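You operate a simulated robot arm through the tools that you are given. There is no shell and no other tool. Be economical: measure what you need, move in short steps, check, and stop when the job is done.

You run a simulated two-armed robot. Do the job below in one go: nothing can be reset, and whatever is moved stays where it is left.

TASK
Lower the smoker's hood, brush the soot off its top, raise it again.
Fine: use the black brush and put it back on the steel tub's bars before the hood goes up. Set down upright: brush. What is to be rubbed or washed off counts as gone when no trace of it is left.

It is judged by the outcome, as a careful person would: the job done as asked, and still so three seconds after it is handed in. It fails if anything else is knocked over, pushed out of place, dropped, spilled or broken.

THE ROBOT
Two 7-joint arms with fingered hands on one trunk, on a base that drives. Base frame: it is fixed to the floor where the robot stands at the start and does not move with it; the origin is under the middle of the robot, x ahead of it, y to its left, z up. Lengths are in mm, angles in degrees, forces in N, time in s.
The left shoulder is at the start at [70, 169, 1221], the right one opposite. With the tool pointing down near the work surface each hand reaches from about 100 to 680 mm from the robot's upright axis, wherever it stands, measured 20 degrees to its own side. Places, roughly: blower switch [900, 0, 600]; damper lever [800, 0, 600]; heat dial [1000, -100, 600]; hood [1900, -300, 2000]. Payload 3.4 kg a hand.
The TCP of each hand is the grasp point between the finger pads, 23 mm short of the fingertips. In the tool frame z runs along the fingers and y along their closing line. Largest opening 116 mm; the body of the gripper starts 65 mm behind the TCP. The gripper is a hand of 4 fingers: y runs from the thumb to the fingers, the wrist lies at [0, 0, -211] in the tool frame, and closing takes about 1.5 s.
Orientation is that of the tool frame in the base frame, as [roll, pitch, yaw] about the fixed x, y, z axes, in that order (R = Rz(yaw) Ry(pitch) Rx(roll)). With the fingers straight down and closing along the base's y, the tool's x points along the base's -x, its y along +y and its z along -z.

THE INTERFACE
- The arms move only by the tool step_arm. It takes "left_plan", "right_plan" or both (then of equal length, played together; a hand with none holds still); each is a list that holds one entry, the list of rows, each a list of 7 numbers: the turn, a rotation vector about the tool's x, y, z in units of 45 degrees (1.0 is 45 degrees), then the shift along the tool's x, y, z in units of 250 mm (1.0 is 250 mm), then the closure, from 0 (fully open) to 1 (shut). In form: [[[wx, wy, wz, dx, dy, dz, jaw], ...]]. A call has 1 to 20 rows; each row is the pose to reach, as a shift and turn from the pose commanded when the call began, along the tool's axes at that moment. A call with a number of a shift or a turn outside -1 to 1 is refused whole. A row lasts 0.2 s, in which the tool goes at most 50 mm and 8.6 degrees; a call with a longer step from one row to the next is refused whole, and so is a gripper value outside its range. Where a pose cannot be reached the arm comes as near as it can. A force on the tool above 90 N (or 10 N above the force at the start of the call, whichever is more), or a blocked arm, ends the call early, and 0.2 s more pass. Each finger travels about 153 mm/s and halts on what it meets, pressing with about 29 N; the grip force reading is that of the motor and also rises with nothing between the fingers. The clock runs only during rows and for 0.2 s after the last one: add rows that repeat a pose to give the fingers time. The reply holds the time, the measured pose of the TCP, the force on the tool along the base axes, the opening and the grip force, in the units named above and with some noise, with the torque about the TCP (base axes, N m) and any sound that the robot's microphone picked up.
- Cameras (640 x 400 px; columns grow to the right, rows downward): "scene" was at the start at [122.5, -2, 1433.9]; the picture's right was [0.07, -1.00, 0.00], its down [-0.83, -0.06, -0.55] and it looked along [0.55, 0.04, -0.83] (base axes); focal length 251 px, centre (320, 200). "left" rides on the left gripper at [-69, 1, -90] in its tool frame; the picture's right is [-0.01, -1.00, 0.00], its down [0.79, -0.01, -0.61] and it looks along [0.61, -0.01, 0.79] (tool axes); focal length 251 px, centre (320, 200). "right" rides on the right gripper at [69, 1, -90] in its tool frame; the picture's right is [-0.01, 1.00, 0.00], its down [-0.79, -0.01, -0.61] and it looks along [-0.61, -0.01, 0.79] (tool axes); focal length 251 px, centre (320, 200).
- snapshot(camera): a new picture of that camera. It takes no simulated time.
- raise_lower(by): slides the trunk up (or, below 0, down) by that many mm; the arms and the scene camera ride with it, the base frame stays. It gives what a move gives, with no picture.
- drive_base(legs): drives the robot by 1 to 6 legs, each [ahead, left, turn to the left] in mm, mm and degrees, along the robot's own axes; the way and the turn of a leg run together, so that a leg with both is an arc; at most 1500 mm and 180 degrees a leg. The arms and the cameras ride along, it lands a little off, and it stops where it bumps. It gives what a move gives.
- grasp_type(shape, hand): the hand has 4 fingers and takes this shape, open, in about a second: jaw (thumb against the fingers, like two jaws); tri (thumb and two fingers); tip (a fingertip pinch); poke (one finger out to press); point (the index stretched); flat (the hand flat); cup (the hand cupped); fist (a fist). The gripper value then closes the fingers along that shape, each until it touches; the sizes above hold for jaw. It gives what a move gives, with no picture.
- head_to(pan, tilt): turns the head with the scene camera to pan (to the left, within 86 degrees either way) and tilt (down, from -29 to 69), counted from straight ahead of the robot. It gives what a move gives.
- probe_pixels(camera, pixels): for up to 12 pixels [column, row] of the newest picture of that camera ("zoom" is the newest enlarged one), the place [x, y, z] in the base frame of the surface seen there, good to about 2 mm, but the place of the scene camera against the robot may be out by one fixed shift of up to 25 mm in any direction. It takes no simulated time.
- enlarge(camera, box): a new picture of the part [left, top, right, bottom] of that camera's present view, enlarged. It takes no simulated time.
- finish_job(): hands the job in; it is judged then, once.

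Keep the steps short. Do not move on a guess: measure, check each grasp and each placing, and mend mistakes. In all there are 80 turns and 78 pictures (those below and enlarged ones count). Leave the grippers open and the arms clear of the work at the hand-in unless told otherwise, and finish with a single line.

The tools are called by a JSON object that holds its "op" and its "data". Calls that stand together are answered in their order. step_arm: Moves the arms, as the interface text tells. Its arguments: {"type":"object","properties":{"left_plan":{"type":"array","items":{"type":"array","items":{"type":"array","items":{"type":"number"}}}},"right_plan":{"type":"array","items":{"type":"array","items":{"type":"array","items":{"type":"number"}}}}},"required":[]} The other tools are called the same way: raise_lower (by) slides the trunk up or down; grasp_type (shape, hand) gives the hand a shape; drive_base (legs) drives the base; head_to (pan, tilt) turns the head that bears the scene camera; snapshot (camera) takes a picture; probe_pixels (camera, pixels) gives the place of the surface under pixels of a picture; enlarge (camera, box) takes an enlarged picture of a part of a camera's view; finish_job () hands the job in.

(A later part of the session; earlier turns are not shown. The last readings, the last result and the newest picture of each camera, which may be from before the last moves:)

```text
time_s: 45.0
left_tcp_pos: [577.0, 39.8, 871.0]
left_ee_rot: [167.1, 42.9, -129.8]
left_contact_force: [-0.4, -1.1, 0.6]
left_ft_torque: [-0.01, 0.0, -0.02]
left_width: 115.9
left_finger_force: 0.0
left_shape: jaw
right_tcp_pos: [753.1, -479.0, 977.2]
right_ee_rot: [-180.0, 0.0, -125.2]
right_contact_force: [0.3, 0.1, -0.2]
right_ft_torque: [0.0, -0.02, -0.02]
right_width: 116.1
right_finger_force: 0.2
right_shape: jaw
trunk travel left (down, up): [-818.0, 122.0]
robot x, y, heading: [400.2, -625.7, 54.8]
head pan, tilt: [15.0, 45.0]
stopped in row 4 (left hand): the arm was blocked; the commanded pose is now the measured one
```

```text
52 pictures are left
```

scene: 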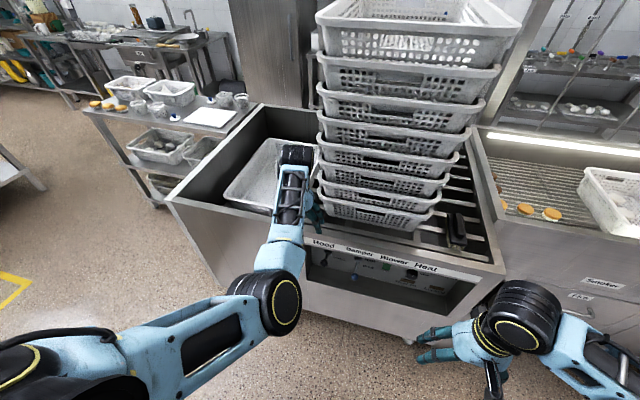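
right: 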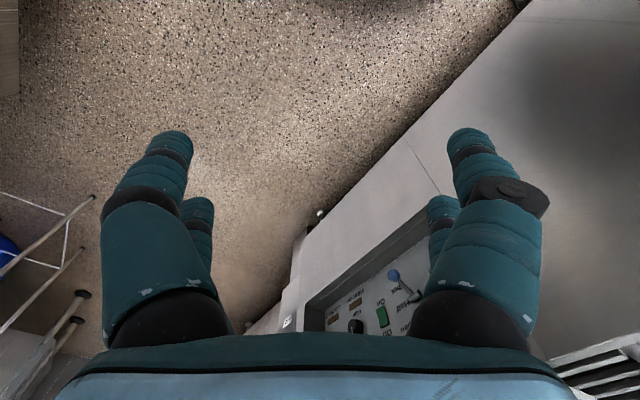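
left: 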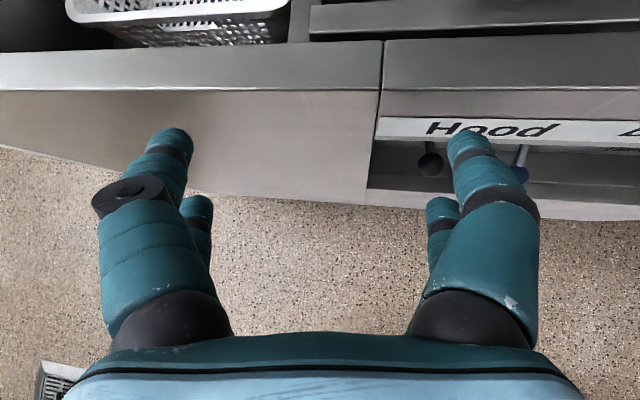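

The inward move is what gets blocked. I'll slide the base to the right instead, so the knob lines up with the hand. First I'll measure the knob at (430,163) with the left camera.

{"op": "enlarge", "data": {"camera": "left", "box": [360, 100, 560, 225]}}

{"op": "probe_pixels", "data": {"camera": "left", "pixels": [[430, 163], [430, 158], [425, 163], [523, 173], [400, 122], [390, 108], [385, 60], [380, 195], [420, 205]]}}

```text
3.20 times, centred on (460, 162) of left
```

zoom: 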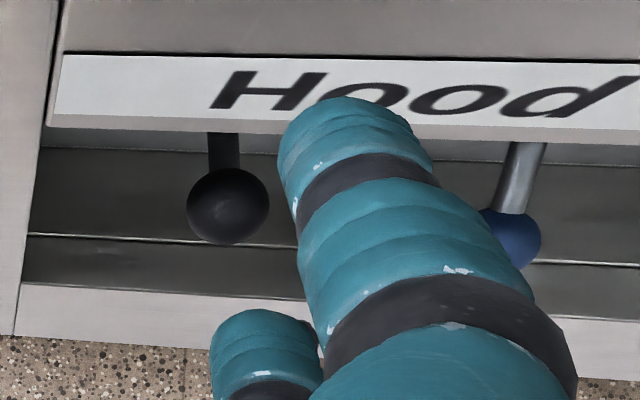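

```text
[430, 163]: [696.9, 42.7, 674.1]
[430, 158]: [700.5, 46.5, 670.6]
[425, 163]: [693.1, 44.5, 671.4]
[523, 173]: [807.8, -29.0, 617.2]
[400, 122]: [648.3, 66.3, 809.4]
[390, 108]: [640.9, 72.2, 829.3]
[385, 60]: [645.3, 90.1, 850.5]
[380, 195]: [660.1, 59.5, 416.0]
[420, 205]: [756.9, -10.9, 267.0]
```

From the left camera the knob's centre is about (702,50,664). The trunk lift and base drives move the hand cleanly, so I'll use them:
- shut the fingers
- slide the base 95 mm right
- lower the trunk 150 mm

That puts the fingertips just above and in front of the knob.

{"op": "step_arm", "data": {"left_plan": [[[0, 0, 0, 0, 0, 0, 1], [0, 0, 0, 0, 0, 0, 1], [0, 0, 0, 0, 0, 0, 1], [0, 0, 0, 0, 0, 0, 1], [0, 0, 0, 0, 0, 0, 1], [0, 0, 0, 0, 0, 0, 1], [0, 0, 0, 0, 0, 0, 1], [0, 0, 0, 0, 0, 0, 1]]]}}

{"op": "drive_base", "data": {"legs": [[0, -95, 0]]}}

{"op": "raise_lower", "data": {"by": -140}}

{"op": "snapshot", "data": {"camera": "left"}}

{"op": "snapshot", "data": {"camera": "scene"}}

```text
time_s: 46.8
left_tcp_pos: [576.5, 38.0, 871.8]
left_ee_rot: [167.0, 43.0, -130.0]
left_contact_force: [0.3, 0.4, -0.4]
left_ft_torque: [-0.01, 0.01, -0.01]
left_width: 0.0
left_finger_force: 28.8
left_shape: jaw
right_tcp_pos: [752.7, -479.6, 976.8]
right_ee_rot: [179.9, 0.1, -125.2]
right_contact_force: [0.0, 0.2, -0.2]
right_ft_torque: [0.0, -0.03, 0.02]
right_width: 116.0
right_finger_force: 0.1
right_shape: jaw
trunk travel left (down, up): [-818.0, 122.0]
robot x, y, heading: [404.7, -620.0, 54.6]
head pan, tilt: [15.0, 45.0]
```

```text
time_s: 47.9
left_tcp_pos: [653.9, -15.4, 871.8]
left_ee_rot: [167.2, 42.8, -129.9]
left_contact_force: [-0.5, -1.3, -0.5]
left_ft_torque: [0.01, 0.0, 0.03]
left_width: 0.0
left_finger_force: 28.9
left_shape: jaw
right_tcp_pos: [827.1, -531.7, 977.6]
right_ee_rot: [-180.0, 0.0, -125.2]
right_contact_force: [0.1, 0.7, -0.3]
right_ft_torque: [0.0, -0.01, 0.01]
right_width: 116.0
right_finger_force: 0.1
right_shape: jaw
trunk travel left (down, up): [-818.0, 122.0]
robot x, y, heading: [476.3, -675.8, 54.9]
head pan, tilt: [15.0, 45.0]
```

```text
time_s: 49.6
left_tcp_pos: [653.4, -16.3, 731.4]
left_ee_rot: [167.0, 42.9, -130.0]
left_contact_force: [0.1, 0.0, 0.5]
left_ft_torque: [0.03, -0.04, 0.03]
left_width: 0.2
left_finger_force: 29.0
left_shape: jaw
right_tcp_pos: [827.7, -533.8, 836.4]
right_ee_rot: [180.0, 0.1, -125.2]
right_contact_force: [-0.6, -0.4, 0.1]
right_ft_torque: [-0.02, -0.02, -0.03]
right_width: 115.9
right_finger_force: 0.0
right_shape: jaw
trunk travel left (down, up): [-678.0, 262.0]
robot x, y, heading: [475.9, -676.8, 54.6]
head pan, tilt: [15.0, 45.0]
```

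```text
50 pictures are left
```

left: 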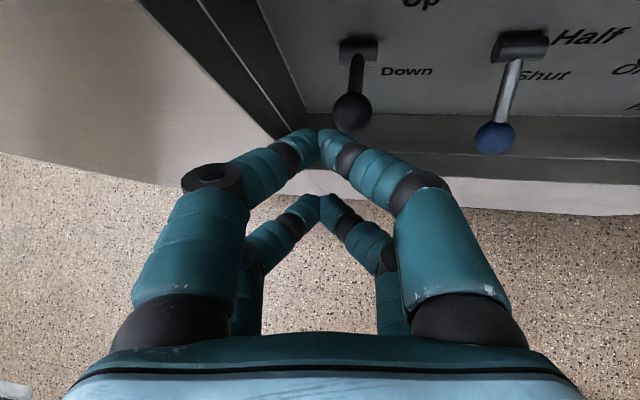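

```text
49 pictures are left
```

scene: 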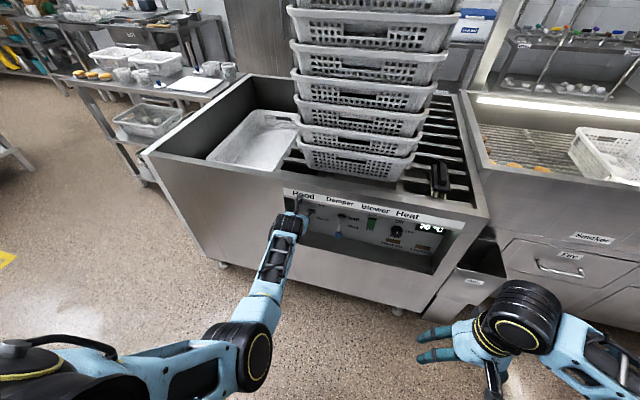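

The closed fingertips show at about (315,140) and the knob at (351,112). I'll measure both with the left camera.

{"op": "probe_pixels", "data": {"camera": "left", "pixels": [[351, 112], [350, 100], [355, 65], [303, 140], [328, 142], [494, 137], [290, 70], [365, 42]]}}

```text
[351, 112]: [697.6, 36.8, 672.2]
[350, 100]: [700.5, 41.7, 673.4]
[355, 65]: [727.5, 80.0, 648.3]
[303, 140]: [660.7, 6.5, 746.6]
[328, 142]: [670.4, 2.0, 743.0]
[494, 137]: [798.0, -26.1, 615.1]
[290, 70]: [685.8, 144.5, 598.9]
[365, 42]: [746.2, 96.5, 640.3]
```

The tips are about 65 mm short of the knob, 9 mm left of it and 37 mm above it. I'll drive forward by that much.

{"op": "drive_base", "data": {"legs": [[63, -9, 0]]}}

{"op": "snapshot", "data": {"camera": "left"}}

```text
time_s: 50.6
left_tcp_pos: [697.5, 29.8, 729.3]
left_ee_rot: [167.0, 42.7, -130.1]
left_contact_force: [-2.7, -1.1, -0.4]
left_ft_torque: [0.06, -0.07, 0.03]
left_width: 0.2
left_finger_force: 29.5
left_shape: jaw
right_tcp_pos: [871.7, -486.3, 837.4]
right_ee_rot: [-180.0, 0.1, -125.3]
right_contact_force: [-0.2, 0.7, 0.7]
right_ft_torque: [0.02, -0.01, -0.01]
right_width: 116.0
right_finger_force: 0.0
right_shape: jaw
trunk travel left (down, up): [-678.0, 262.0]
robot x, y, heading: [520.0, -630.7, 54.9]
head pan, tilt: [15.0, 45.0]
```

```text
48 pictures are left
```

left: 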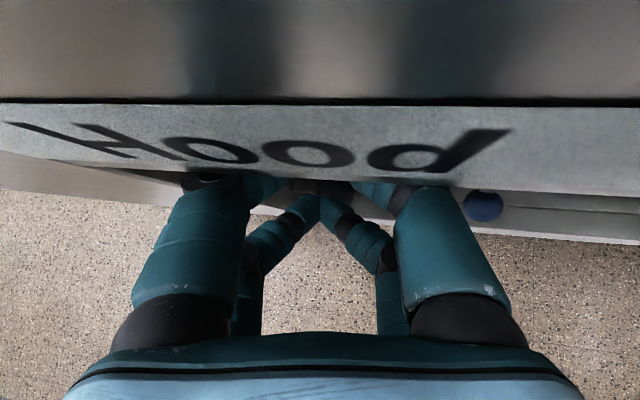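

The tips are directly above the knob now. I'll lower the trunk in steps and watch the force.

{"op": "raise_lower", "data": {"by": -50}}

{"op": "raise_lower", "data": {"by": -25}}

{"op": "head_to", "data": {"pan": -20, "tilt": -10}}

{"op": "snapshot", "data": {"camera": "scene"}}

{"op": "snapshot", "data": {"camera": "left"}}

```text
time_s: 51.5
left_tcp_pos: [695.5, 30.5, 680.3]
left_ee_rot: [167.0, 42.7, -129.9]
left_contact_force: [0.4, 0.1, 0.6]
left_ft_torque: [-0.02, -0.02, 0.0]
left_width: 0.0
left_finger_force: 29.0
left_shape: jaw
right_tcp_pos: [871.9, -487.4, 786.5]
right_ee_rot: [-179.9, 0.0, -125.3]
right_contact_force: [0.4, 0.2, 0.3]
right_ft_torque: [0.01, 0.03, 0.04]
right_width: 115.7
right_finger_force: 0.1
right_shape: jaw
trunk travel left (down, up): [-628.0, 312.0]
robot x, y, heading: [521.0, -630.8, 54.7]
head pan, tilt: [15.0, 45.0]
```

```text
time_s: 52.2
left_tcp_pos: [695.4, 29.4, 655.1]
left_ee_rot: [166.9, 42.9, -130.1]
left_contact_force: [0.9, 0.1, 0.0]
left_ft_torque: [0.0, 0.0, -0.02]
left_width: 0.0
left_finger_force: 28.4
left_shape: jaw
right_tcp_pos: [872.2, -487.2, 761.6]
right_ee_rot: [-180.0, 0.1, -125.2]
right_contact_force: [-0.3, 0.1, -0.1]
right_ft_torque: [-0.01, -0.04, -0.01]
right_width: 115.7
right_finger_force: 0.0
right_shape: jaw
trunk travel left (down, up): [-603.0, 337.0]
robot x, y, heading: [520.3, -629.4, 54.6]
head pan, tilt: [15.0, 45.0]
```

```text
time_s: 53.5
left_tcp_pos: [695.9, 29.9, 656.2]
left_ee_rot: [166.9, 42.8, -130.1]
left_contact_force: [-1.4, 0.3, -0.8]
left_ft_torque: [0.02, -0.02, 0.0]
left_width: 0.2
left_finger_force: 28.9
left_shape: jaw
right_tcp_pos: [872.1, -487.6, 762.6]
right_ee_rot: [180.0, -0.1, -125.3]
right_contact_force: [0.0, 0.2, -0.9]
right_ft_torque: [-0.03, 0.03, -0.02]
right_width: 116.2
right_finger_force: 0.2
right_shape: jaw
trunk travel left (down, up): [-603.0, 337.0]
robot x, y, heading: [522.1, -628.4, 54.7]
head pan, tilt: [-20.0, -10.0]
```

```text
47 pictures are left
```

scene: 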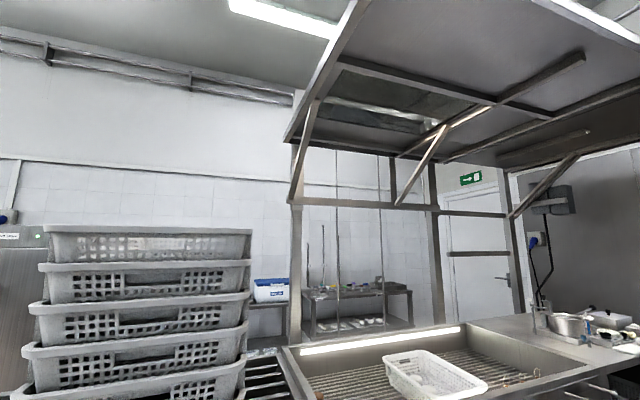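

```text
46 pictures are left
```

left: 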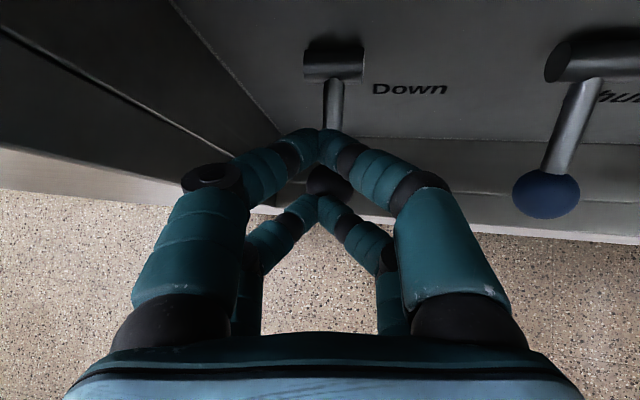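

The lever now lies between the two finger pairs. I'll measure the knob and check whether the hood has come down.

{"op": "probe_pixels", "data": {"camera": "left", "pixels": [[330, 182], [332, 105], [332, 60], [302, 140]]}}

{"op": "probe_pixels", "data": {"camera": "scene", "pixels": [[288, 138], [350, 30], [440, 100], [600, 35], [565, 65], [430, 60], [390, 115]]}}

```text
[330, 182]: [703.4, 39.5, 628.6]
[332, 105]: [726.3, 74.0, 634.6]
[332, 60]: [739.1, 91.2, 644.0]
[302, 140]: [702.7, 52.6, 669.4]
```

```text
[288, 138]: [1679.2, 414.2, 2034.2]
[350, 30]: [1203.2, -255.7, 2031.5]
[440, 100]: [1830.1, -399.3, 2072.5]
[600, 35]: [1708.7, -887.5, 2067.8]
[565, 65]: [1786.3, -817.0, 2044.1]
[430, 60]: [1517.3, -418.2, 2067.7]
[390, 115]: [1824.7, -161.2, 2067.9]
```

The knob dropped from z 664 to about 620. The hood reads about 15 mm lower, which could be slow motion or just noise. I'll press a little further and look again.

{"op": "raise_lower", "data": {"by": -15}}

{"op": "snapshot", "data": {"camera": "scene"}}

{"op": "probe_pixels", "data": {"camera": "scene", "pixels": [[288, 133], [350, 25], [440, 100], [600, 35], [390, 115]]}}

{"op": "snapshot", "data": {"camera": "left"}}

```text
time_s: 54.1
left_tcp_pos: [693.8, 28.5, 640.9]
left_ee_rot: [167.1, 42.8, -129.9]
left_contact_force: [-6.8, -4.7, 0.2]
left_ft_torque: [-0.12, 0.19, 0.07]
left_width: 0.0
left_finger_force: 28.9
left_shape: jaw
right_tcp_pos: [870.2, -487.6, 748.5]
right_ee_rot: [-179.9, 0.2, -125.2]
right_contact_force: [-0.5, 0.3, 0.9]
right_ft_torque: [0.0, -0.02, -0.01]
right_width: 116.1
right_finger_force: 0.0
right_shape: jaw
trunk travel left (down, up): [-588.0, 352.0]
robot x, y, heading: [519.6, -632.0, 54.9]
head pan, tilt: [-20.0, -10.0]
```

```text
45 pictures are left
```

scene: 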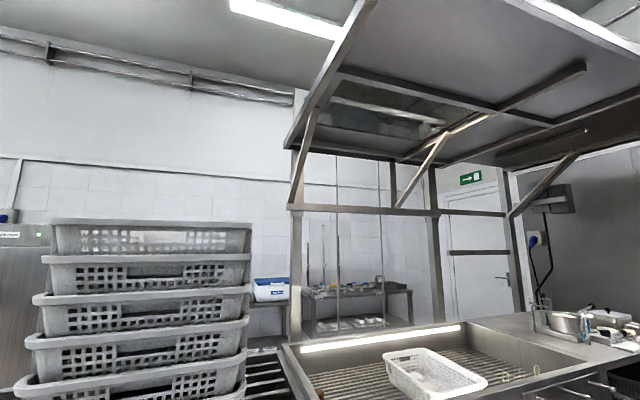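

```text
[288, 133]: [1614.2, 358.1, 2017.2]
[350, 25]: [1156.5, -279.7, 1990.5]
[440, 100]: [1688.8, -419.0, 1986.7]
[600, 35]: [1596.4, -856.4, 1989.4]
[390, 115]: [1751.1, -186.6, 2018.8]
```

```text
44 pictures are left
```

left: 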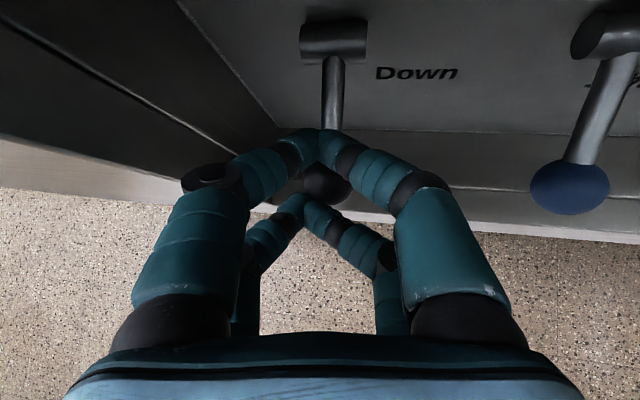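

The hood is coming down (z 2072 to 1987 in under a second). My right hand is clear of its footprint, so I'll hold still and let it finish.

{"op": "step_arm", "data": {"right_plan": [[[0, 0, 0, 0, 0, 0, 0], [0, 0, 0, 0, 0, 0, 0], [0, 0, 0, 0, 0, 0, 0], [0, 0, 0, 0, 0, 0, 0], [0, 0, 0, 0, 0, 0, 0], [0, 0, 0, 0, 0, 0, 0], [0, 0, 0, 0, 0, 0, 0], [0, 0, 0, 0, 0, 0, 0], [0, 0, 0, 0, 0, 0, 0], [0, 0, 0, 0, 0, 0, 0], [0, 0, 0, 0, 0, 0, 0], [0, 0, 0, 0, 0, 0, 0], [0, 0, 0, 0, 0, 0, 0], [0, 0, 0, 0, 0, 0, 0], [0, 0, 0, 0, 0, 0, 0], [0, 0, 0, 0, 0, 0, 0], [0, 0, 0, 0, 0, 0, 0], [0, 0, 0, 0, 0, 0, 0], [0, 0, 0, 0, 0, 0, 0], [0, 0, 0, 0, 0, 0, 0]]]}}

{"op": "snapshot", "data": {"camera": "scene"}}

```text
time_s: 58.3
left_tcp_pos: [695.6, 29.2, 641.6]
left_ee_rot: [167.0, 42.9, -130.1]
left_contact_force: [-12.4, -7.8, -0.1]
left_ft_torque: [-0.18, 0.31, 0.18]
left_width: 0.0
left_finger_force: 29.1
left_shape: jaw
right_tcp_pos: [870.4, -489.2, 747.8]
right_ee_rot: [-179.9, 0.1, -125.3]
right_contact_force: [1.4, 0.0, 0.7]
right_ft_torque: [-0.02, -0.01, -0.02]
right_width: 115.8
right_finger_force: 0.1
right_shape: jaw
trunk travel left (down, up): [-588.0, 352.0]
robot x, y, heading: [518.2, -630.8, 54.6]
head pan, tilt: [-20.0, -10.0]
```

```text
43 pictures are left
```

scene: 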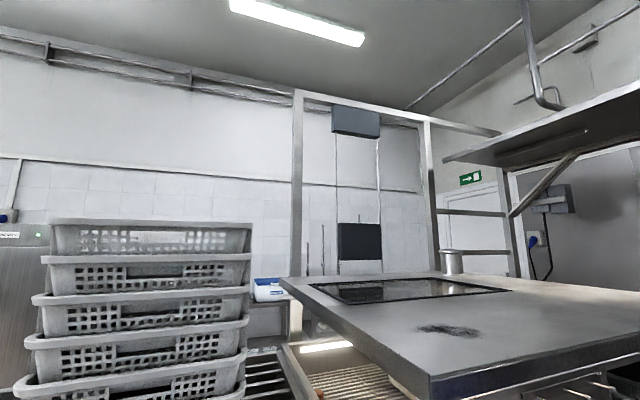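

The hood has come down over the smoker, with a soot patch at (447,330). I'll look down to confirm it has settled and measure it.

{"op": "head_to", "data": {"pan": -35, "tilt": 20}}

{"op": "snapshot", "data": {"camera": "scene"}}

{"op": "enlarge", "data": {"camera": "scene", "box": [250, 120, 410, 220]}}

```text
time_s: 59.2
left_tcp_pos: [694.8, 28.2, 641.7]
left_ee_rot: [167.0, 42.9, -130.1]
left_contact_force: [-12.9, -8.2, 0.4]
left_ft_torque: [-0.19, 0.31, 0.14]
left_width: 0.0
left_finger_force: 28.8
left_shape: jaw
right_tcp_pos: [870.9, -488.6, 747.4]
right_ee_rot: [-180.0, 0.2, -125.3]
right_contact_force: [-0.5, 0.4, 0.2]
right_ft_torque: [-0.01, 0.01, -0.02]
right_width: 116.1
right_finger_force: 0.1
right_shape: jaw
trunk travel left (down, up): [-588.0, 352.0]
robot x, y, heading: [520.8, -630.9, 54.7]
head pan, tilt: [-35.0, 20.0]
```

```text
42 pictures are left
```

scene: 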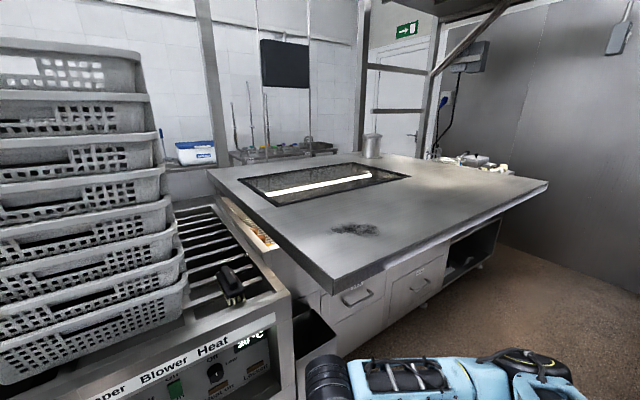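

```text
4.00 times, centred on (330, 170) of scene
```

zoom: 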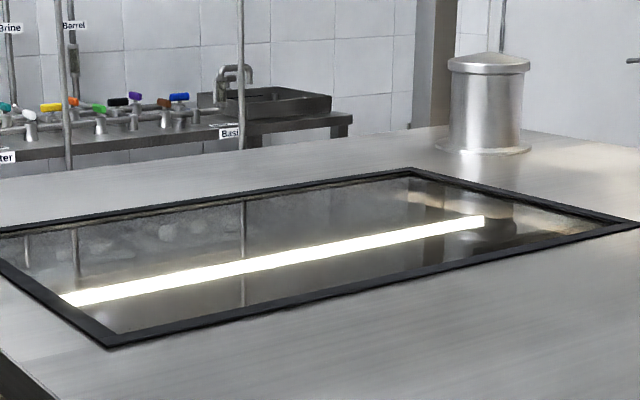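

Now I'll measure the soot patch, the hood's corners and the brush.

{"op": "probe_pixels", "data": {"camera": "scene", "pixels": [[355, 230], [333, 229], [378, 232], [352, 223], [357, 236], [210, 172], [335, 285], [547, 183], [290, 200], [230, 285], [225, 270], [240, 300]]}}

{"op": "enlarge", "data": {"camera": "scene", "box": [310, 210, 400, 250]}}

{"op": "enlarge", "data": {"camera": "scene", "box": [180, 240, 300, 320]}}

```text
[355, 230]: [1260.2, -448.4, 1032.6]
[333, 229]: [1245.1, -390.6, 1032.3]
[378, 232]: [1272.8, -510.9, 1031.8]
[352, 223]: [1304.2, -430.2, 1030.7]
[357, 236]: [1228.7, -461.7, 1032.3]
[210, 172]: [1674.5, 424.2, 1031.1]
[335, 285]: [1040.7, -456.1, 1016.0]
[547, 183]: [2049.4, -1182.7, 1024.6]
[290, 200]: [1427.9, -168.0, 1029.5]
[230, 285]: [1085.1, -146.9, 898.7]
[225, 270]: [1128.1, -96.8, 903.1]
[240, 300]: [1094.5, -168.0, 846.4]
```

```text
7.11 times, centred on (355, 230) of scene
```

zoom: 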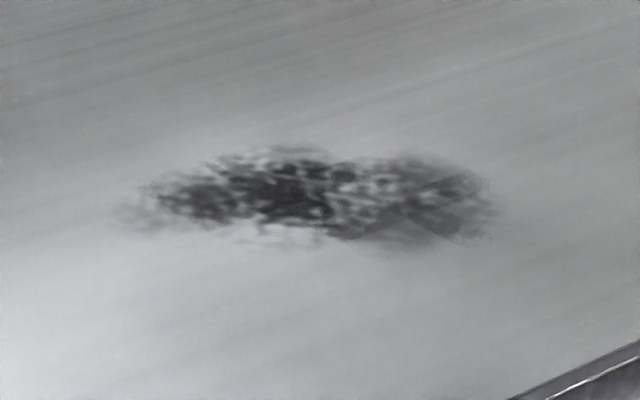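

```text
5.00 times, centred on (240, 280) of scene
```

zoom: 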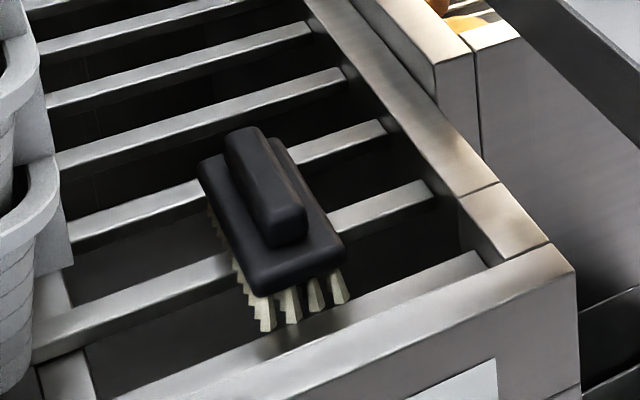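

Measurements:
- Soot: about 95 × 75 mm, centred near (1260,−450), hood top z≈1031.
- Brush: long axis pointing away from me, handle top z≈905.

The lever sits in "Down". I'll back the left hand straight out and check that the hood stays down.

{"op": "drive_base", "data": {"legs": [[-100, 0, 0]]}}

{"op": "raise_lower", "data": {"by": 200}}

{"op": "head_to", "data": {"pan": -15, "tilt": 35}}

{"op": "snapshot", "data": {"camera": "scene"}}

```text
time_s: 60.4
left_tcp_pos: [638.9, -51.5, 640.8]
left_ee_rot: [166.9, 42.9, -130.1]
left_contact_force: [-1.3, 0.0, -0.6]
left_ft_torque: [-0.02, -0.03, -0.01]
left_width: 0.0
left_finger_force: 29.0
left_shape: jaw
right_tcp_pos: [813.7, -568.0, 745.6]
right_ee_rot: [180.0, 0.1, -125.3]
right_contact_force: [0.3, 0.7, 0.2]
right_ft_torque: [-0.01, 0.0, -0.01]
right_width: 116.2
right_finger_force: 0.0
right_shape: jaw
trunk travel left (down, up): [-588.0, 352.0]
robot x, y, heading: [464.2, -707.7, 54.6]
head pan, tilt: [-35.0, 20.0]
```

```text
time_s: 62.5
left_tcp_pos: [638.6, -50.1, 840.7]
left_ee_rot: [166.9, 42.8, -130.1]
left_contact_force: [-0.7, 0.1, 0.7]
left_ft_torque: [-0.01, -0.03, 0.03]
left_width: 0.0
left_finger_force: 28.7
left_shape: jaw
right_tcp_pos: [813.8, -568.9, 946.0]
right_ee_rot: [-180.0, 0.2, -125.3]
right_contact_force: [-0.4, 0.4, -1.0]
right_ft_torque: [-0.01, 0.0, -0.02]
right_width: 115.9
right_finger_force: 0.1
right_shape: jaw
trunk travel left (down, up): [-788.0, 152.0]
robot x, y, heading: [466.5, -714.0, 54.8]
head pan, tilt: [-35.0, 20.0]
```

```text
time_s: 63.4
left_tcp_pos: [638.1, -50.7, 840.7]
left_ee_rot: [167.0, 42.9, -130.1]
left_contact_force: [-0.2, 0.9, -0.2]
left_ft_torque: [-0.01, -0.01, -0.02]
left_width: 0.1
left_finger_force: 28.8
left_shape: jaw
right_tcp_pos: [814.0, -567.8, 947.7]
right_ee_rot: [-179.9, 0.1, -125.3]
right_contact_force: [0.3, -0.1, 0.4]
right_ft_torque: [0.0, 0.02, 0.0]
right_width: 115.5
right_finger_force: 0.1
right_shape: jaw
trunk travel left (down, up): [-788.0, 152.0]
robot x, y, heading: [462.0, -710.0, 54.6]
head pan, tilt: [-15.0, 35.0]
```

```text
38 pictures are left
```

scene: 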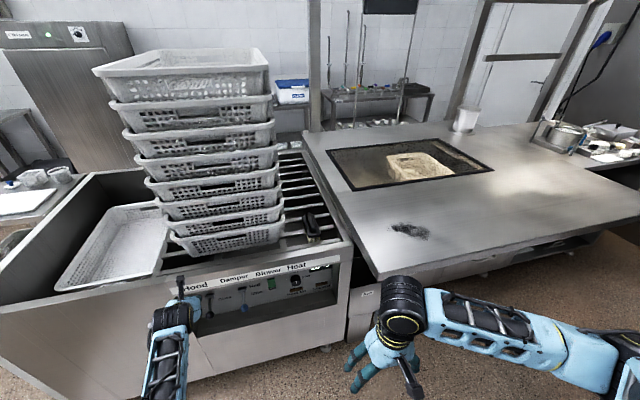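

The hood stays down. Next I'll stow the left hand, tool down, out to the left, so it can't touch the stack when I drive in. I'll also measure the stack corners.

{"op": "probe_pixels", "data": {"camera": "scene", "pixels": [[190, 255], [283, 238], [172, 230], [97, 75], [268, 65], [345, 240], [310, 225], [312, 238], [305, 215], [375, 275]]}}

{"op": "step_arm", "data": {"left_plan": [[[0.03, 0.12, 0.001, 0.042, 0.09, -0.062, 1], [0.059, 0.24, 0.003, 0.084, 0.18, -0.123, 1], [0.089, 0.36, 0.004, 0.126, 0.27, -0.185, 1], [0.118, 0.48, 0.005, 0.168, 0.36, -0.246, 1], [0.148, 0.6, 0.007, 0.21, 0.45, -0.308, 1], [0.178, 0.72, 0.008, 0.252, 0.54, -0.369, 1], [0.207, 0.84, 0.01, 0.294, 0.63, -0.43, 1], [0.237, 0.96, 0.011, 0.336, 0.72, -0.492, 1]]]}}

```text
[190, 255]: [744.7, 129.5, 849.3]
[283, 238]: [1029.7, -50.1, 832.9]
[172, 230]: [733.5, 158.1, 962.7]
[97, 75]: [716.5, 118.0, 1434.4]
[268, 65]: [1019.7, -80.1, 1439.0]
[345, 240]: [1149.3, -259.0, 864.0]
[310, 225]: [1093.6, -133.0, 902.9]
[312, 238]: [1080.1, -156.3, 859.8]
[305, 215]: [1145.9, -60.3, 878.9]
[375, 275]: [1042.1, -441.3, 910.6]
```

```text
time_s: 65.2
left_tcp_pos: [415.2, -86.7, 899.7]
left_ee_rot: [-179.9, -0.3, -125.5]
left_contact_force: [0.5, -0.9, -0.2]
left_ft_torque: [-0.02, 0.0, 0.03]
left_width: 0.0
left_finger_force: 29.0
left_shape: jaw
right_tcp_pos: [815.3, -568.2, 947.7]
right_ee_rot: [-179.9, 0.1, -125.2]
right_contact_force: [-0.4, 0.0, 0.0]
right_ft_torque: [0.02, 0.01, 0.0]
right_width: 115.6
right_finger_force: 0.1
right_shape: jaw
trunk travel left (down, up): [-788.0, 152.0]
robot x, y, heading: [466.9, -707.6, 54.7]
head pan, tilt: [-15.0, 35.0]
```

The left hand is stowed. The stack's right edge is at u≈876 along the line and the brush at ≈950, so there is room if I enter with the fingers only partly open. I'll raise the trunk 60 mm and reach the right hand forward before driving, so the elbow straightens.

{"op": "raise_lower", "data": {"by": 60}}

{"op": "step_arm", "data": {"right_plan": [[[0, 0, 0, -0.16, 0.02, 0, 0.3], [0, 0, 0, -0.32, 0.04, 0, 0.3], [0, 0, 0, -0.48, 0.06, 0, 0.3], [0, 0, 0, -0.64, 0.08, 0, 0.3], [0, 0, 0, -0.82, 0.09, 0, 0.3]]]}}

{"op": "head_to", "data": {"pan": -25, "tilt": 45}}

{"op": "snapshot", "data": {"camera": "scene"}}

```text
time_s: 66.2
left_tcp_pos: [415.2, -87.5, 959.2]
left_ee_rot: [180.0, -0.1, -125.4]
left_contact_force: [0.4, -0.4, 0.2]
left_ft_torque: [0.03, 0.01, 0.01]
left_width: 0.2
left_finger_force: 29.0
left_shape: jaw
right_tcp_pos: [815.1, -569.2, 1006.8]
right_ee_rot: [-180.0, 0.0, -125.3]
right_contact_force: [-0.4, 1.0, 0.2]
right_ft_torque: [-0.02, 0.0, 0.02]
right_width: 115.9
right_finger_force: 0.1
right_shape: jaw
trunk travel left (down, up): [-848.0, 92.0]
robot x, y, heading: [466.6, -713.6, 54.5]
head pan, tilt: [-15.0, 35.0]
```

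```text
time_s: 67.4
left_tcp_pos: [415.9, -85.0, 958.5]
left_ee_rot: [-179.9, -0.1, -125.4]
left_contact_force: [-0.9, 0.1, 0.3]
left_ft_torque: [0.0, 0.01, 0.02]
left_width: 0.1
left_finger_force: 29.5
left_shape: jaw
right_tcp_pos: [913.8, -385.4, 1008.1]
right_ee_rot: [-179.9, 0.0, -125.2]
right_contact_force: [0.0, 1.0, -0.5]
right_ft_torque: [-0.01, 0.0, 0.01]
right_width: 81.7
right_finger_force: 0.1
right_shape: jaw
trunk travel left (down, up): [-848.0, 92.0]
robot x, y, heading: [460.4, -709.3, 54.7]
head pan, tilt: [-15.0, 35.0]
```

```text
time_s: 68.1
left_tcp_pos: [414.7, -86.4, 959.4]
left_ee_rot: [-180.0, -0.2, -125.5]
left_contact_force: [-0.1, -0.3, -0.8]
left_ft_torque: [0.0, 0.03, 0.01]
left_width: 0.2
left_finger_force: 28.9
left_shape: jaw
right_tcp_pos: [914.4, -385.5, 1006.3]
right_ee_rot: [179.9, 0.1, -125.4]
right_contact_force: [-0.2, -0.3, 0.1]
right_ft_torque: [-0.02, -0.01, -0.03]
right_width: 81.6
right_finger_force: 0.0
right_shape: jaw
trunk travel left (down, up): [-848.0, 92.0]
robot x, y, heading: [464.5, -714.3, 54.6]
head pan, tilt: [-25.0, 45.0]
```

```text
37 pictures are left
```

scene: 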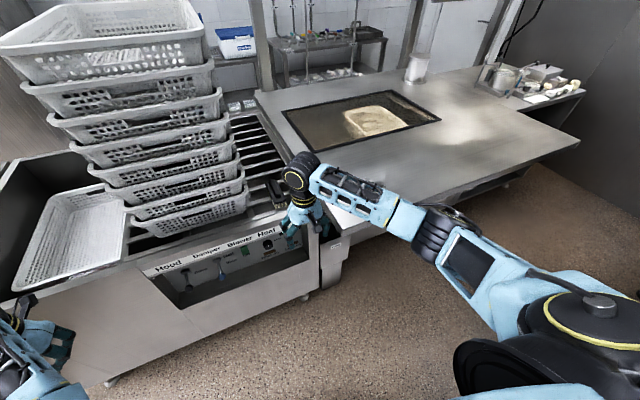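

The elbow and forearm are near the hood's front edge. I'll measure them before driving in.

{"op": "probe_pixels", "data": {"camera": "scene", "pixels": [[395, 215], [440, 232], [455, 250], [340, 190], [298, 172], [345, 215], [490, 260], [265, 195]]}}

{"op": "snapshot", "data": {"camera": "right"}}

```text
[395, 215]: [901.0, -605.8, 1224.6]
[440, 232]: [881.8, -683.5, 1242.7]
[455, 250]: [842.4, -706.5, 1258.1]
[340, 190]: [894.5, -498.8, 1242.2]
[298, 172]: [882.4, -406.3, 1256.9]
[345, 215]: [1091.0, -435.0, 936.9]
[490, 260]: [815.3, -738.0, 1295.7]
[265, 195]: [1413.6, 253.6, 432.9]
```

```text
36 pictures are left
```

right: 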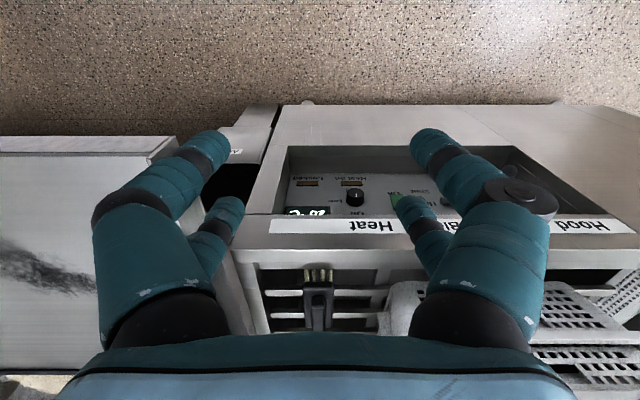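

The forearm is at z≈1200 but the elbow would end near the hood's corner. Safer sequence: slide the base 118 mm left, shift the right hand 110 mm right, then go in forward. I'll do the slide and hand shift now.

{"op": "drive_base", "data": {"legs": [[0, 118, 0]]}}

{"op": "step_arm", "data": {"right_plan": [[[0, 0, 0, 0, -0.15, 0, 0.3], [0, 0, 0, 0, -0.3, 0, 0.3], [0, 0, 0, 0, -0.44, 0, 0.3]]]}}

{"op": "drive_base", "data": {"legs": [[200, 0, 0]]}}

{"op": "snapshot", "data": {"camera": "right"}}

{"op": "snapshot", "data": {"camera": "scene"}}

```text
time_s: 69.3
left_tcp_pos: [321.8, -18.8, 960.2]
left_ee_rot: [180.0, -0.1, -125.4]
left_contact_force: [0.1, 0.0, 0.0]
left_ft_torque: [0.03, 0.01, -0.03]
left_width: 0.1
left_finger_force: 29.7
left_shape: jaw
right_tcp_pos: [820.7, -319.3, 1008.0]
right_ee_rot: [179.9, 0.0, -125.4]
right_contact_force: [0.1, -0.2, 0.2]
right_ft_torque: [0.03, -0.01, 0.03]
right_width: 81.7
right_finger_force: 0.0
right_shape: jaw
trunk travel left (down, up): [-848.0, 92.0]
robot x, y, heading: [369.0, -647.2, 54.5]
head pan, tilt: [-25.0, 45.0]
```

```text
time_s: 70.1
left_tcp_pos: [319.5, -19.6, 959.4]
left_ee_rot: [-179.9, -0.1, -125.5]
left_contact_force: [-0.2, 0.0, 0.2]
left_ft_torque: [0.01, -0.01, 0.03]
left_width: 0.1
left_finger_force: 28.7
left_shape: jaw
right_tcp_pos: [908.5, -384.0, 1006.9]
right_ee_rot: [180.0, 0.1, -125.3]
right_contact_force: [0.1, 0.2, 0.5]
right_ft_torque: [0.06, -0.05, 0.01]
right_width: 81.3
right_finger_force: 0.1
right_shape: jaw
trunk travel left (down, up): [-848.0, 92.0]
robot x, y, heading: [368.6, -645.6, 54.8]
head pan, tilt: [-25.0, 45.0]
```

```text
time_s: 71.7
left_tcp_pos: [433.0, 143.0, 960.6]
left_ee_rot: [-180.0, 0.0, -125.4]
left_contact_force: [-0.1, -0.6, -0.4]
left_ft_torque: [0.0, 0.0, -0.01]
left_width: 0.0
left_finger_force: 28.7
left_shape: jaw
right_tcp_pos: [1023.0, -221.5, 1007.5]
right_ee_rot: [-179.9, 0.2, -125.3]
right_contact_force: [-0.7, 0.5, 0.0]
right_ft_torque: [-0.01, 0.01, -0.01]
right_width: 81.8
right_finger_force: 0.0
right_shape: jaw
trunk travel left (down, up): [-848.0, 92.0]
robot x, y, heading: [485.1, -477.4, 54.7]
head pan, tilt: [-25.0, 45.0]
```

```text
35 pictures are left
```

right: 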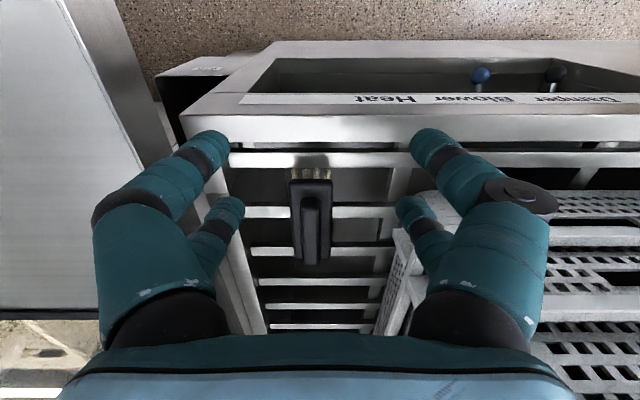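

```text
34 pictures are left
```

scene: 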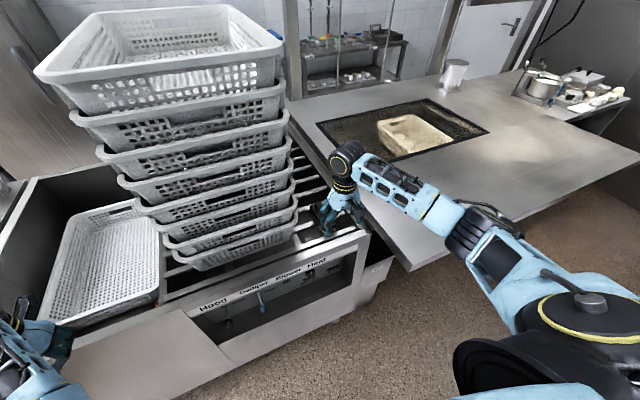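

The right camera now sees the brush well at (312,220). I'll measure its handle, body and the bars.

{"op": "enlarge", "data": {"camera": "right", "box": [250, 140, 410, 280]}}

{"op": "probe_pixels", "data": {"camera": "right", "pixels": [[310, 200], [311, 228], [311, 255], [304, 225], [318, 225], [296, 190], [326, 190], [327, 240], [294, 173], [330, 173], [270, 210], [410, 260]]}}

```text
2.86 times, centred on (330, 210) of right
```

zoom: 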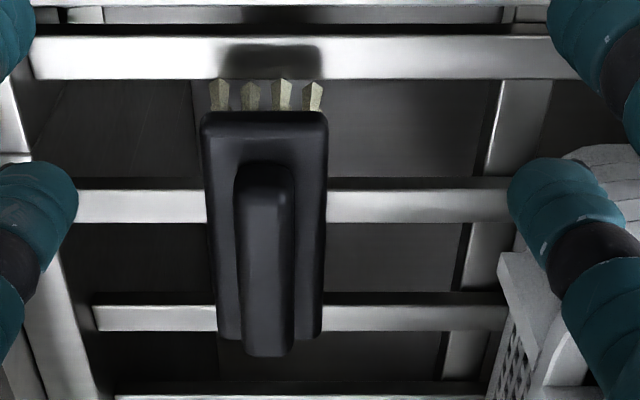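

```text
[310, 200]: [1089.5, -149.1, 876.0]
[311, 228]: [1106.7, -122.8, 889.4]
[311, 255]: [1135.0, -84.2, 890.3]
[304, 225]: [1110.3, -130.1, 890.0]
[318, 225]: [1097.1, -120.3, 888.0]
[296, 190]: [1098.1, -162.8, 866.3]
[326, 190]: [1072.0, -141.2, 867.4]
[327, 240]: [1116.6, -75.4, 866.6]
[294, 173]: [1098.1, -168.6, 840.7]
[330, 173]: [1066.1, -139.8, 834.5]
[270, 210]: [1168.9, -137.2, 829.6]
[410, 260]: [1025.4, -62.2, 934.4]
```

The handle centre is (1113,−115), handle top z 890, body top z 866, bars z≈830. I need 138 mm forward and 12 mm right. I'll check the elbow height against the hood, then drive 125 mm in.

{"op": "probe_pixels", "data": {"camera": "scene", "pixels": [[430, 205], [470, 232], [490, 245], [400, 262], [450, 250], [500, 290]]}}

{"op": "drive_base", "data": {"legs": [[125, -12, 0]]}}

{"op": "snapshot", "data": {"camera": "right"}}

{"op": "probe_pixels", "data": {"camera": "right", "pixels": [[310, 90], [316, 110], [316, 130], [320, 150]]}}

{"op": "snapshot", "data": {"camera": "scene"}}

```text
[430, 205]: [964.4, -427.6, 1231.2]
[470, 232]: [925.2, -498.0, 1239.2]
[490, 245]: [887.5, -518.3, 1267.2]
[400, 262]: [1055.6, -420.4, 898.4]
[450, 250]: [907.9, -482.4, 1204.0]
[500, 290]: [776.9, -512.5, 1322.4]
```

```text
time_s: 73.0
left_tcp_pos: [515.5, 239.4, 959.5]
left_ee_rot: [-179.9, -0.1, -125.5]
left_contact_force: [-0.9, 0.7, 0.4]
left_ft_torque: [0.02, -0.03, 0.0]
left_width: 0.1
left_finger_force: 28.7
left_shape: jaw
right_tcp_pos: [1104.7, -126.0, 1008.7]
right_ee_rot: [-179.8, 0.1, -125.3]
right_contact_force: [-0.1, -0.1, -0.8]
right_ft_torque: [-0.02, 0.03, 0.05]
right_width: 81.4
right_finger_force: 0.0
right_shape: jaw
trunk travel left (down, up): [-848.0, 92.0]
robot x, y, heading: [564.9, -385.1, 54.9]
head pan, tilt: [-25.0, 45.0]
```

```text
32 pictures are left
```

right: 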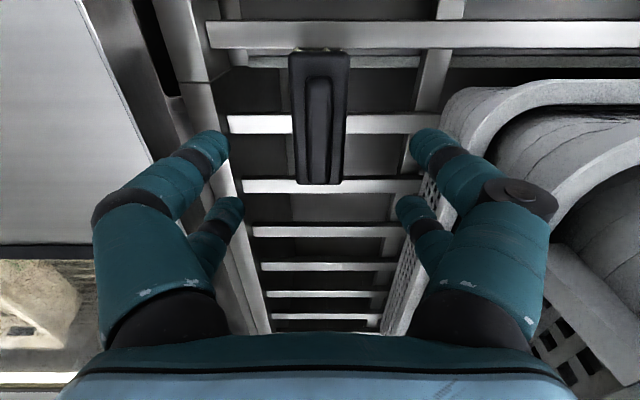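

```text
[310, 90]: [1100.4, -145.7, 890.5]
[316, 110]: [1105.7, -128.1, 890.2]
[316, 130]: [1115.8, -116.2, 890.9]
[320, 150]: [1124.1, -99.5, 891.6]
```

```text
31 pictures are left
```

scene: 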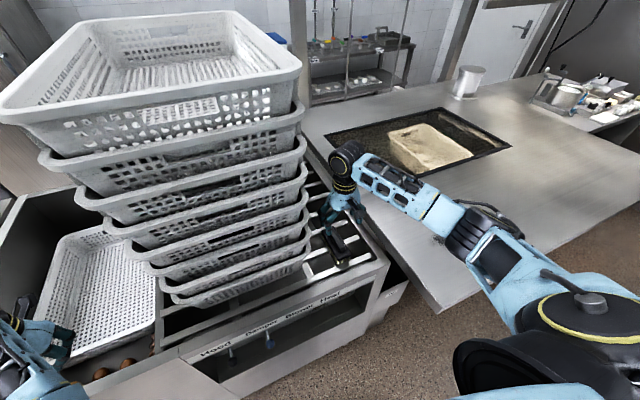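

Handle and hand are aligned: 14 mm more forward, 3–4 mm right, then 115 mm down puts the tips 3 mm above the brush body. Going down.

{"op": "step_arm", "data": {"right_plan": [[[0, 0, 0, -0.056, -0.014, 0, 0.42], [0, 0, 0, -0.056, -0.014, 0.1, 0.42], [0, 0, 0, -0.056, -0.014, 0.2, 0.42], [0, 0, 0, -0.056, -0.014, 0.3, 0.42], [0, 0, 0, -0.056, -0.014, 0.38, 0.42], [0, 0, 0, -0.056, -0.014, 0.42, 0.42], [0, 0, 0, -0.056, -0.014, 0.46, 0.42], [0, 0, 0, -0.056, -0.014, 0.46, 0.42]]]}}

{"op": "snapshot", "data": {"camera": "right"}}

```text
time_s: 74.8
left_tcp_pos: [516.7, 237.8, 960.2]
left_ee_rot: [180.0, -0.2, -125.4]
left_contact_force: [0.3, 0.5, -1.3]
left_ft_torque: [-0.03, -0.02, 0.01]
left_width: 0.1
left_finger_force: 29.1
left_shape: jaw
right_tcp_pos: [1114.9, -114.6, 892.2]
right_ee_rot: [179.9, -0.1, -125.3]
right_contact_force: [-0.5, 0.5, 0.1]
right_ft_torque: [-0.01, -0.01, 0.0]
right_width: 67.9
right_finger_force: 0.0
right_shape: jaw
trunk travel left (down, up): [-848.0, 92.0]
robot x, y, heading: [562.9, -385.6, 54.7]
head pan, tilt: [-25.0, 45.0]
```

```text
30 pictures are left
```

right: 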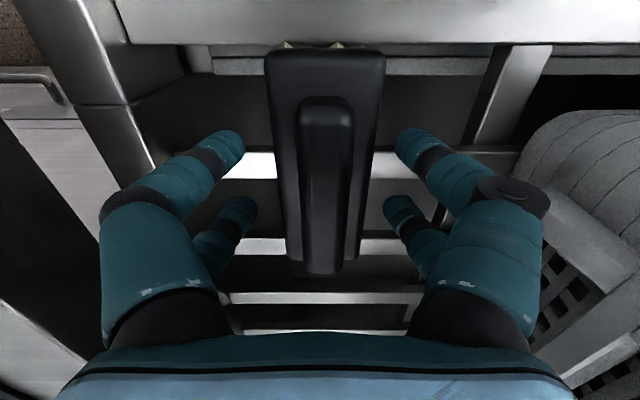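

The handle sits centred between the fingers. Closing.

{"op": "step_arm", "data": {"right_plan": [[[0, 0, 0, 0, 0, 0, 0.7], [0, 0, 0, 0, 0, 0, 1], [0, 0, 0, 0, 0, 0, 1], [0, 0, 0, 0, 0, 0, 1], [0, 0, 0, 0, 0, 0, 1], [0, 0, 0, 0, 0, 0, 1], [0, 0, 0, 0, 0, 0, 1], [0, 0, 0, 0, 0, 0, 1]]]}}

{"op": "step_arm", "data": {"right_plan": [[[0, 0, 0, 0, 0, -0.05, 1], [0, 0, 0, 0, 0, -0.15, 1], [0, 0, 0, 0, 0, -0.25, 1], [0, 0, 0, 0, 0, -0.25, 1]]]}}

{"op": "snapshot", "data": {"camera": "right"}}

```text
time_s: 76.6
left_tcp_pos: [516.8, 239.6, 958.3]
left_ee_rot: [180.0, 0.0, -125.5]
left_contact_force: [-0.4, -0.1, -0.5]
left_ft_torque: [0.0, 0.03, 0.01]
left_width: 0.1
left_finger_force: 29.0
left_shape: jaw
right_tcp_pos: [1115.0, -114.9, 891.9]
right_ee_rot: [179.9, 0.0, -125.4]
right_contact_force: [0.8, 0.2, 0.1]
right_ft_torque: [0.0, 0.01, 0.03]
right_width: 30.3
right_finger_force: 28.9
right_shape: jaw
trunk travel left (down, up): [-848.0, 92.0]
robot x, y, heading: [565.4, -388.3, 54.6]
head pan, tilt: [-25.0, 45.0]
```

```text
time_s: 77.6
left_tcp_pos: [517.8, 238.3, 958.7]
left_ee_rot: [180.0, -0.2, -125.3]
left_contact_force: [0.1, 0.5, 0.4]
left_ft_torque: [0.01, -0.02, 0.0]
left_width: 0.0
left_finger_force: 28.8
left_shape: jaw
right_tcp_pos: [1116.8, -113.9, 955.8]
right_ee_rot: [180.0, 0.0, -125.3]
right_contact_force: [0.0, 0.2, -1.8]
right_ft_torque: [-0.01, 0.03, -0.03]
right_width: 30.3
right_finger_force: 28.7
right_shape: jaw
trunk travel left (down, up): [-848.0, 92.0]
robot x, y, heading: [565.1, -386.5, 54.6]
head pan, tilt: [-25.0, 45.0]
```

```text
29 pictures are left
```

right: 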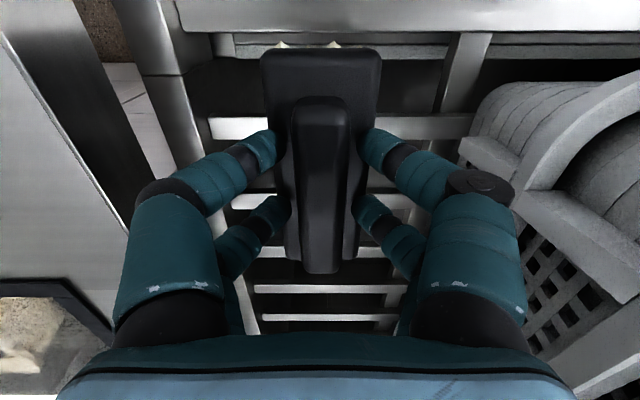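

The brush is held (width 30 mm, 29 N) and it lifts cleanly. Its resting pose was TCP (1115,−115,892), with the bristles ending about 62 mm below the TCP. I'll raise it well above the hood (z≈1021–1031).

{"op": "raise_lower", "data": {"by": 90}}

{"op": "step_arm", "data": {"right_plan": [[[0, 0, 0, 0, 0, -0.12, 1], [0, 0, 0, 0, 0, -0.24, 1], [0, 0, 0, 0, 0, -0.36, 1], [0, 0, 0, 0, 0, -0.46, 1]]]}}

{"op": "drive_base", "data": {"legs": [[-185, 0, 0]]}}

```text
time_s: 78.8
left_tcp_pos: [517.2, 238.4, 1049.9]
left_ee_rot: [179.9, -0.2, -125.4]
left_contact_force: [0.3, -0.7, 0.0]
left_ft_torque: [0.0, 0.01, 0.03]
left_width: 0.2
left_finger_force: 28.7
left_shape: jaw
right_tcp_pos: [1116.5, -113.2, 1045.7]
right_ee_rot: [-179.9, 0.0, -125.2]
right_contact_force: [-0.8, 1.0, -2.9]
right_ft_torque: [0.02, 0.05, -0.01]
right_width: 30.5
right_finger_force: 28.7
right_shape: jaw
trunk travel left (down, up): [-938.0, 2.0]
robot x, y, heading: [564.6, -387.0, 54.8]
head pan, tilt: [-25.0, 45.0]
```

```text
time_s: 79.8
left_tcp_pos: [516.4, 239.5, 1049.4]
left_ee_rot: [-180.0, -0.1, -125.4]
left_contact_force: [0.2, 0.6, -0.7]
left_ft_torque: [0.0, 0.01, 0.03]
left_width: 0.1
left_finger_force: 29.0
left_shape: jaw
right_tcp_pos: [1114.8, -114.4, 1162.2]
right_ee_rot: [180.0, 0.1, -125.3]
right_contact_force: [-0.2, 0.3, -1.6]
right_ft_torque: [0.01, 0.01, 0.01]
right_width: 30.4
right_finger_force: 28.9
right_shape: jaw
trunk travel left (down, up): [-938.0, 2.0]
robot x, y, heading: [566.5, -383.8, 54.7]
head pan, tilt: [-25.0, 45.0]
```

```text
time_s: 81.4
left_tcp_pos: [413.5, 90.4, 1048.1]
left_ee_rot: [180.0, -0.3, -125.7]
left_contact_force: [0.5, 0.9, 0.4]
left_ft_torque: [0.0, 0.02, 0.01]
left_width: 0.0
left_finger_force: 29.2
left_shape: jaw
right_tcp_pos: [1009.9, -265.2, 1158.6]
right_ee_rot: [-180.0, -0.2, -125.6]
right_contact_force: [0.1, 0.2, -0.8]
right_ft_torque: [-0.03, 0.04, -0.03]
right_width: 30.4
right_finger_force: 29.2
right_shape: jaw
trunk travel left (down, up): [-938.0, 2.0]
robot x, y, heading: [458.3, -538.3, 54.1]
head pan, tilt: [-25.0, 45.0]
```

Brush bottom is at about 1098, above the hood. I'll slide right 220 mm so the right camera can see and measure the soot.

{"op": "drive_base", "data": {"legs": [[-60, -220, 0]]}}

{"op": "snapshot", "data": {"camera": "right"}}

{"op": "head_to", "data": {"pan": -35, "tilt": 40}}

{"op": "snapshot", "data": {"camera": "scene"}}

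```text
time_s: 83.1
left_tcp_pos: [552.1, -87.5, 1047.7]
left_ee_rot: [-179.8, -0.1, -125.6]
left_contact_force: [-0.3, 0.4, 0.6]
left_ft_torque: [-0.03, 0.03, 0.01]
left_width: 0.0
left_finger_force: 29.3
left_shape: jaw
right_tcp_pos: [1149.3, -441.0, 1161.8]
right_ee_rot: [-179.7, 0.0, -125.5]
right_contact_force: [0.1, 0.0, -1.6]
right_ft_torque: [-0.01, 0.02, 0.03]
right_width: 30.5
right_finger_force: 28.8
right_shape: jaw
trunk travel left (down, up): [-938.0, 2.0]
robot x, y, heading: [602.4, -710.6, 54.4]
head pan, tilt: [-25.0, 45.0]
```

```text
28 pictures are left
```

right: 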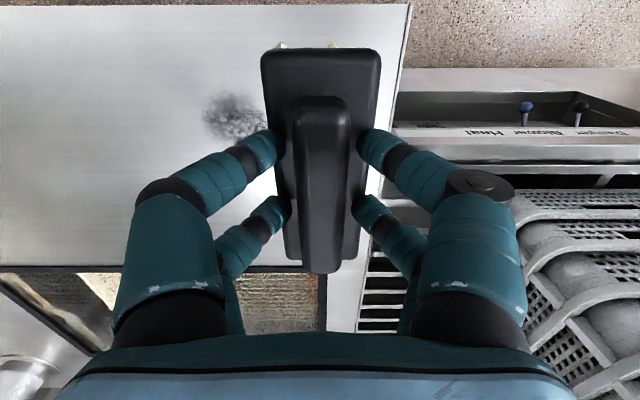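

```text
time_s: 83.8
left_tcp_pos: [554.6, -88.0, 1048.4]
left_ee_rot: [179.9, -0.1, -125.5]
left_contact_force: [0.6, 0.6, 0.2]
left_ft_torque: [-0.01, -0.06, -0.04]
left_width: 0.0
left_finger_force: 28.9
left_shape: jaw
right_tcp_pos: [1152.2, -443.1, 1161.3]
right_ee_rot: [-180.0, 0.0, -125.4]
right_contact_force: [0.1, -0.5, -0.5]
right_ft_torque: [0.0, 0.05, -0.04]
right_width: 30.4
right_finger_force: 29.0
right_shape: jaw
trunk travel left (down, up): [-938.0, 2.0]
robot x, y, heading: [600.5, -711.5, 54.4]
head pan, tilt: [-35.0, 40.0]
```

```text
27 pictures are left
```

scene: 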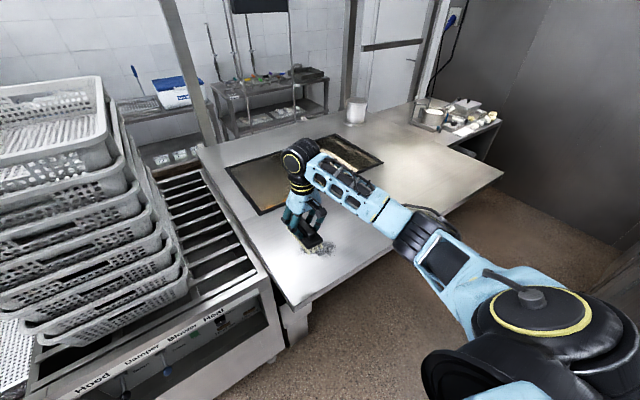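

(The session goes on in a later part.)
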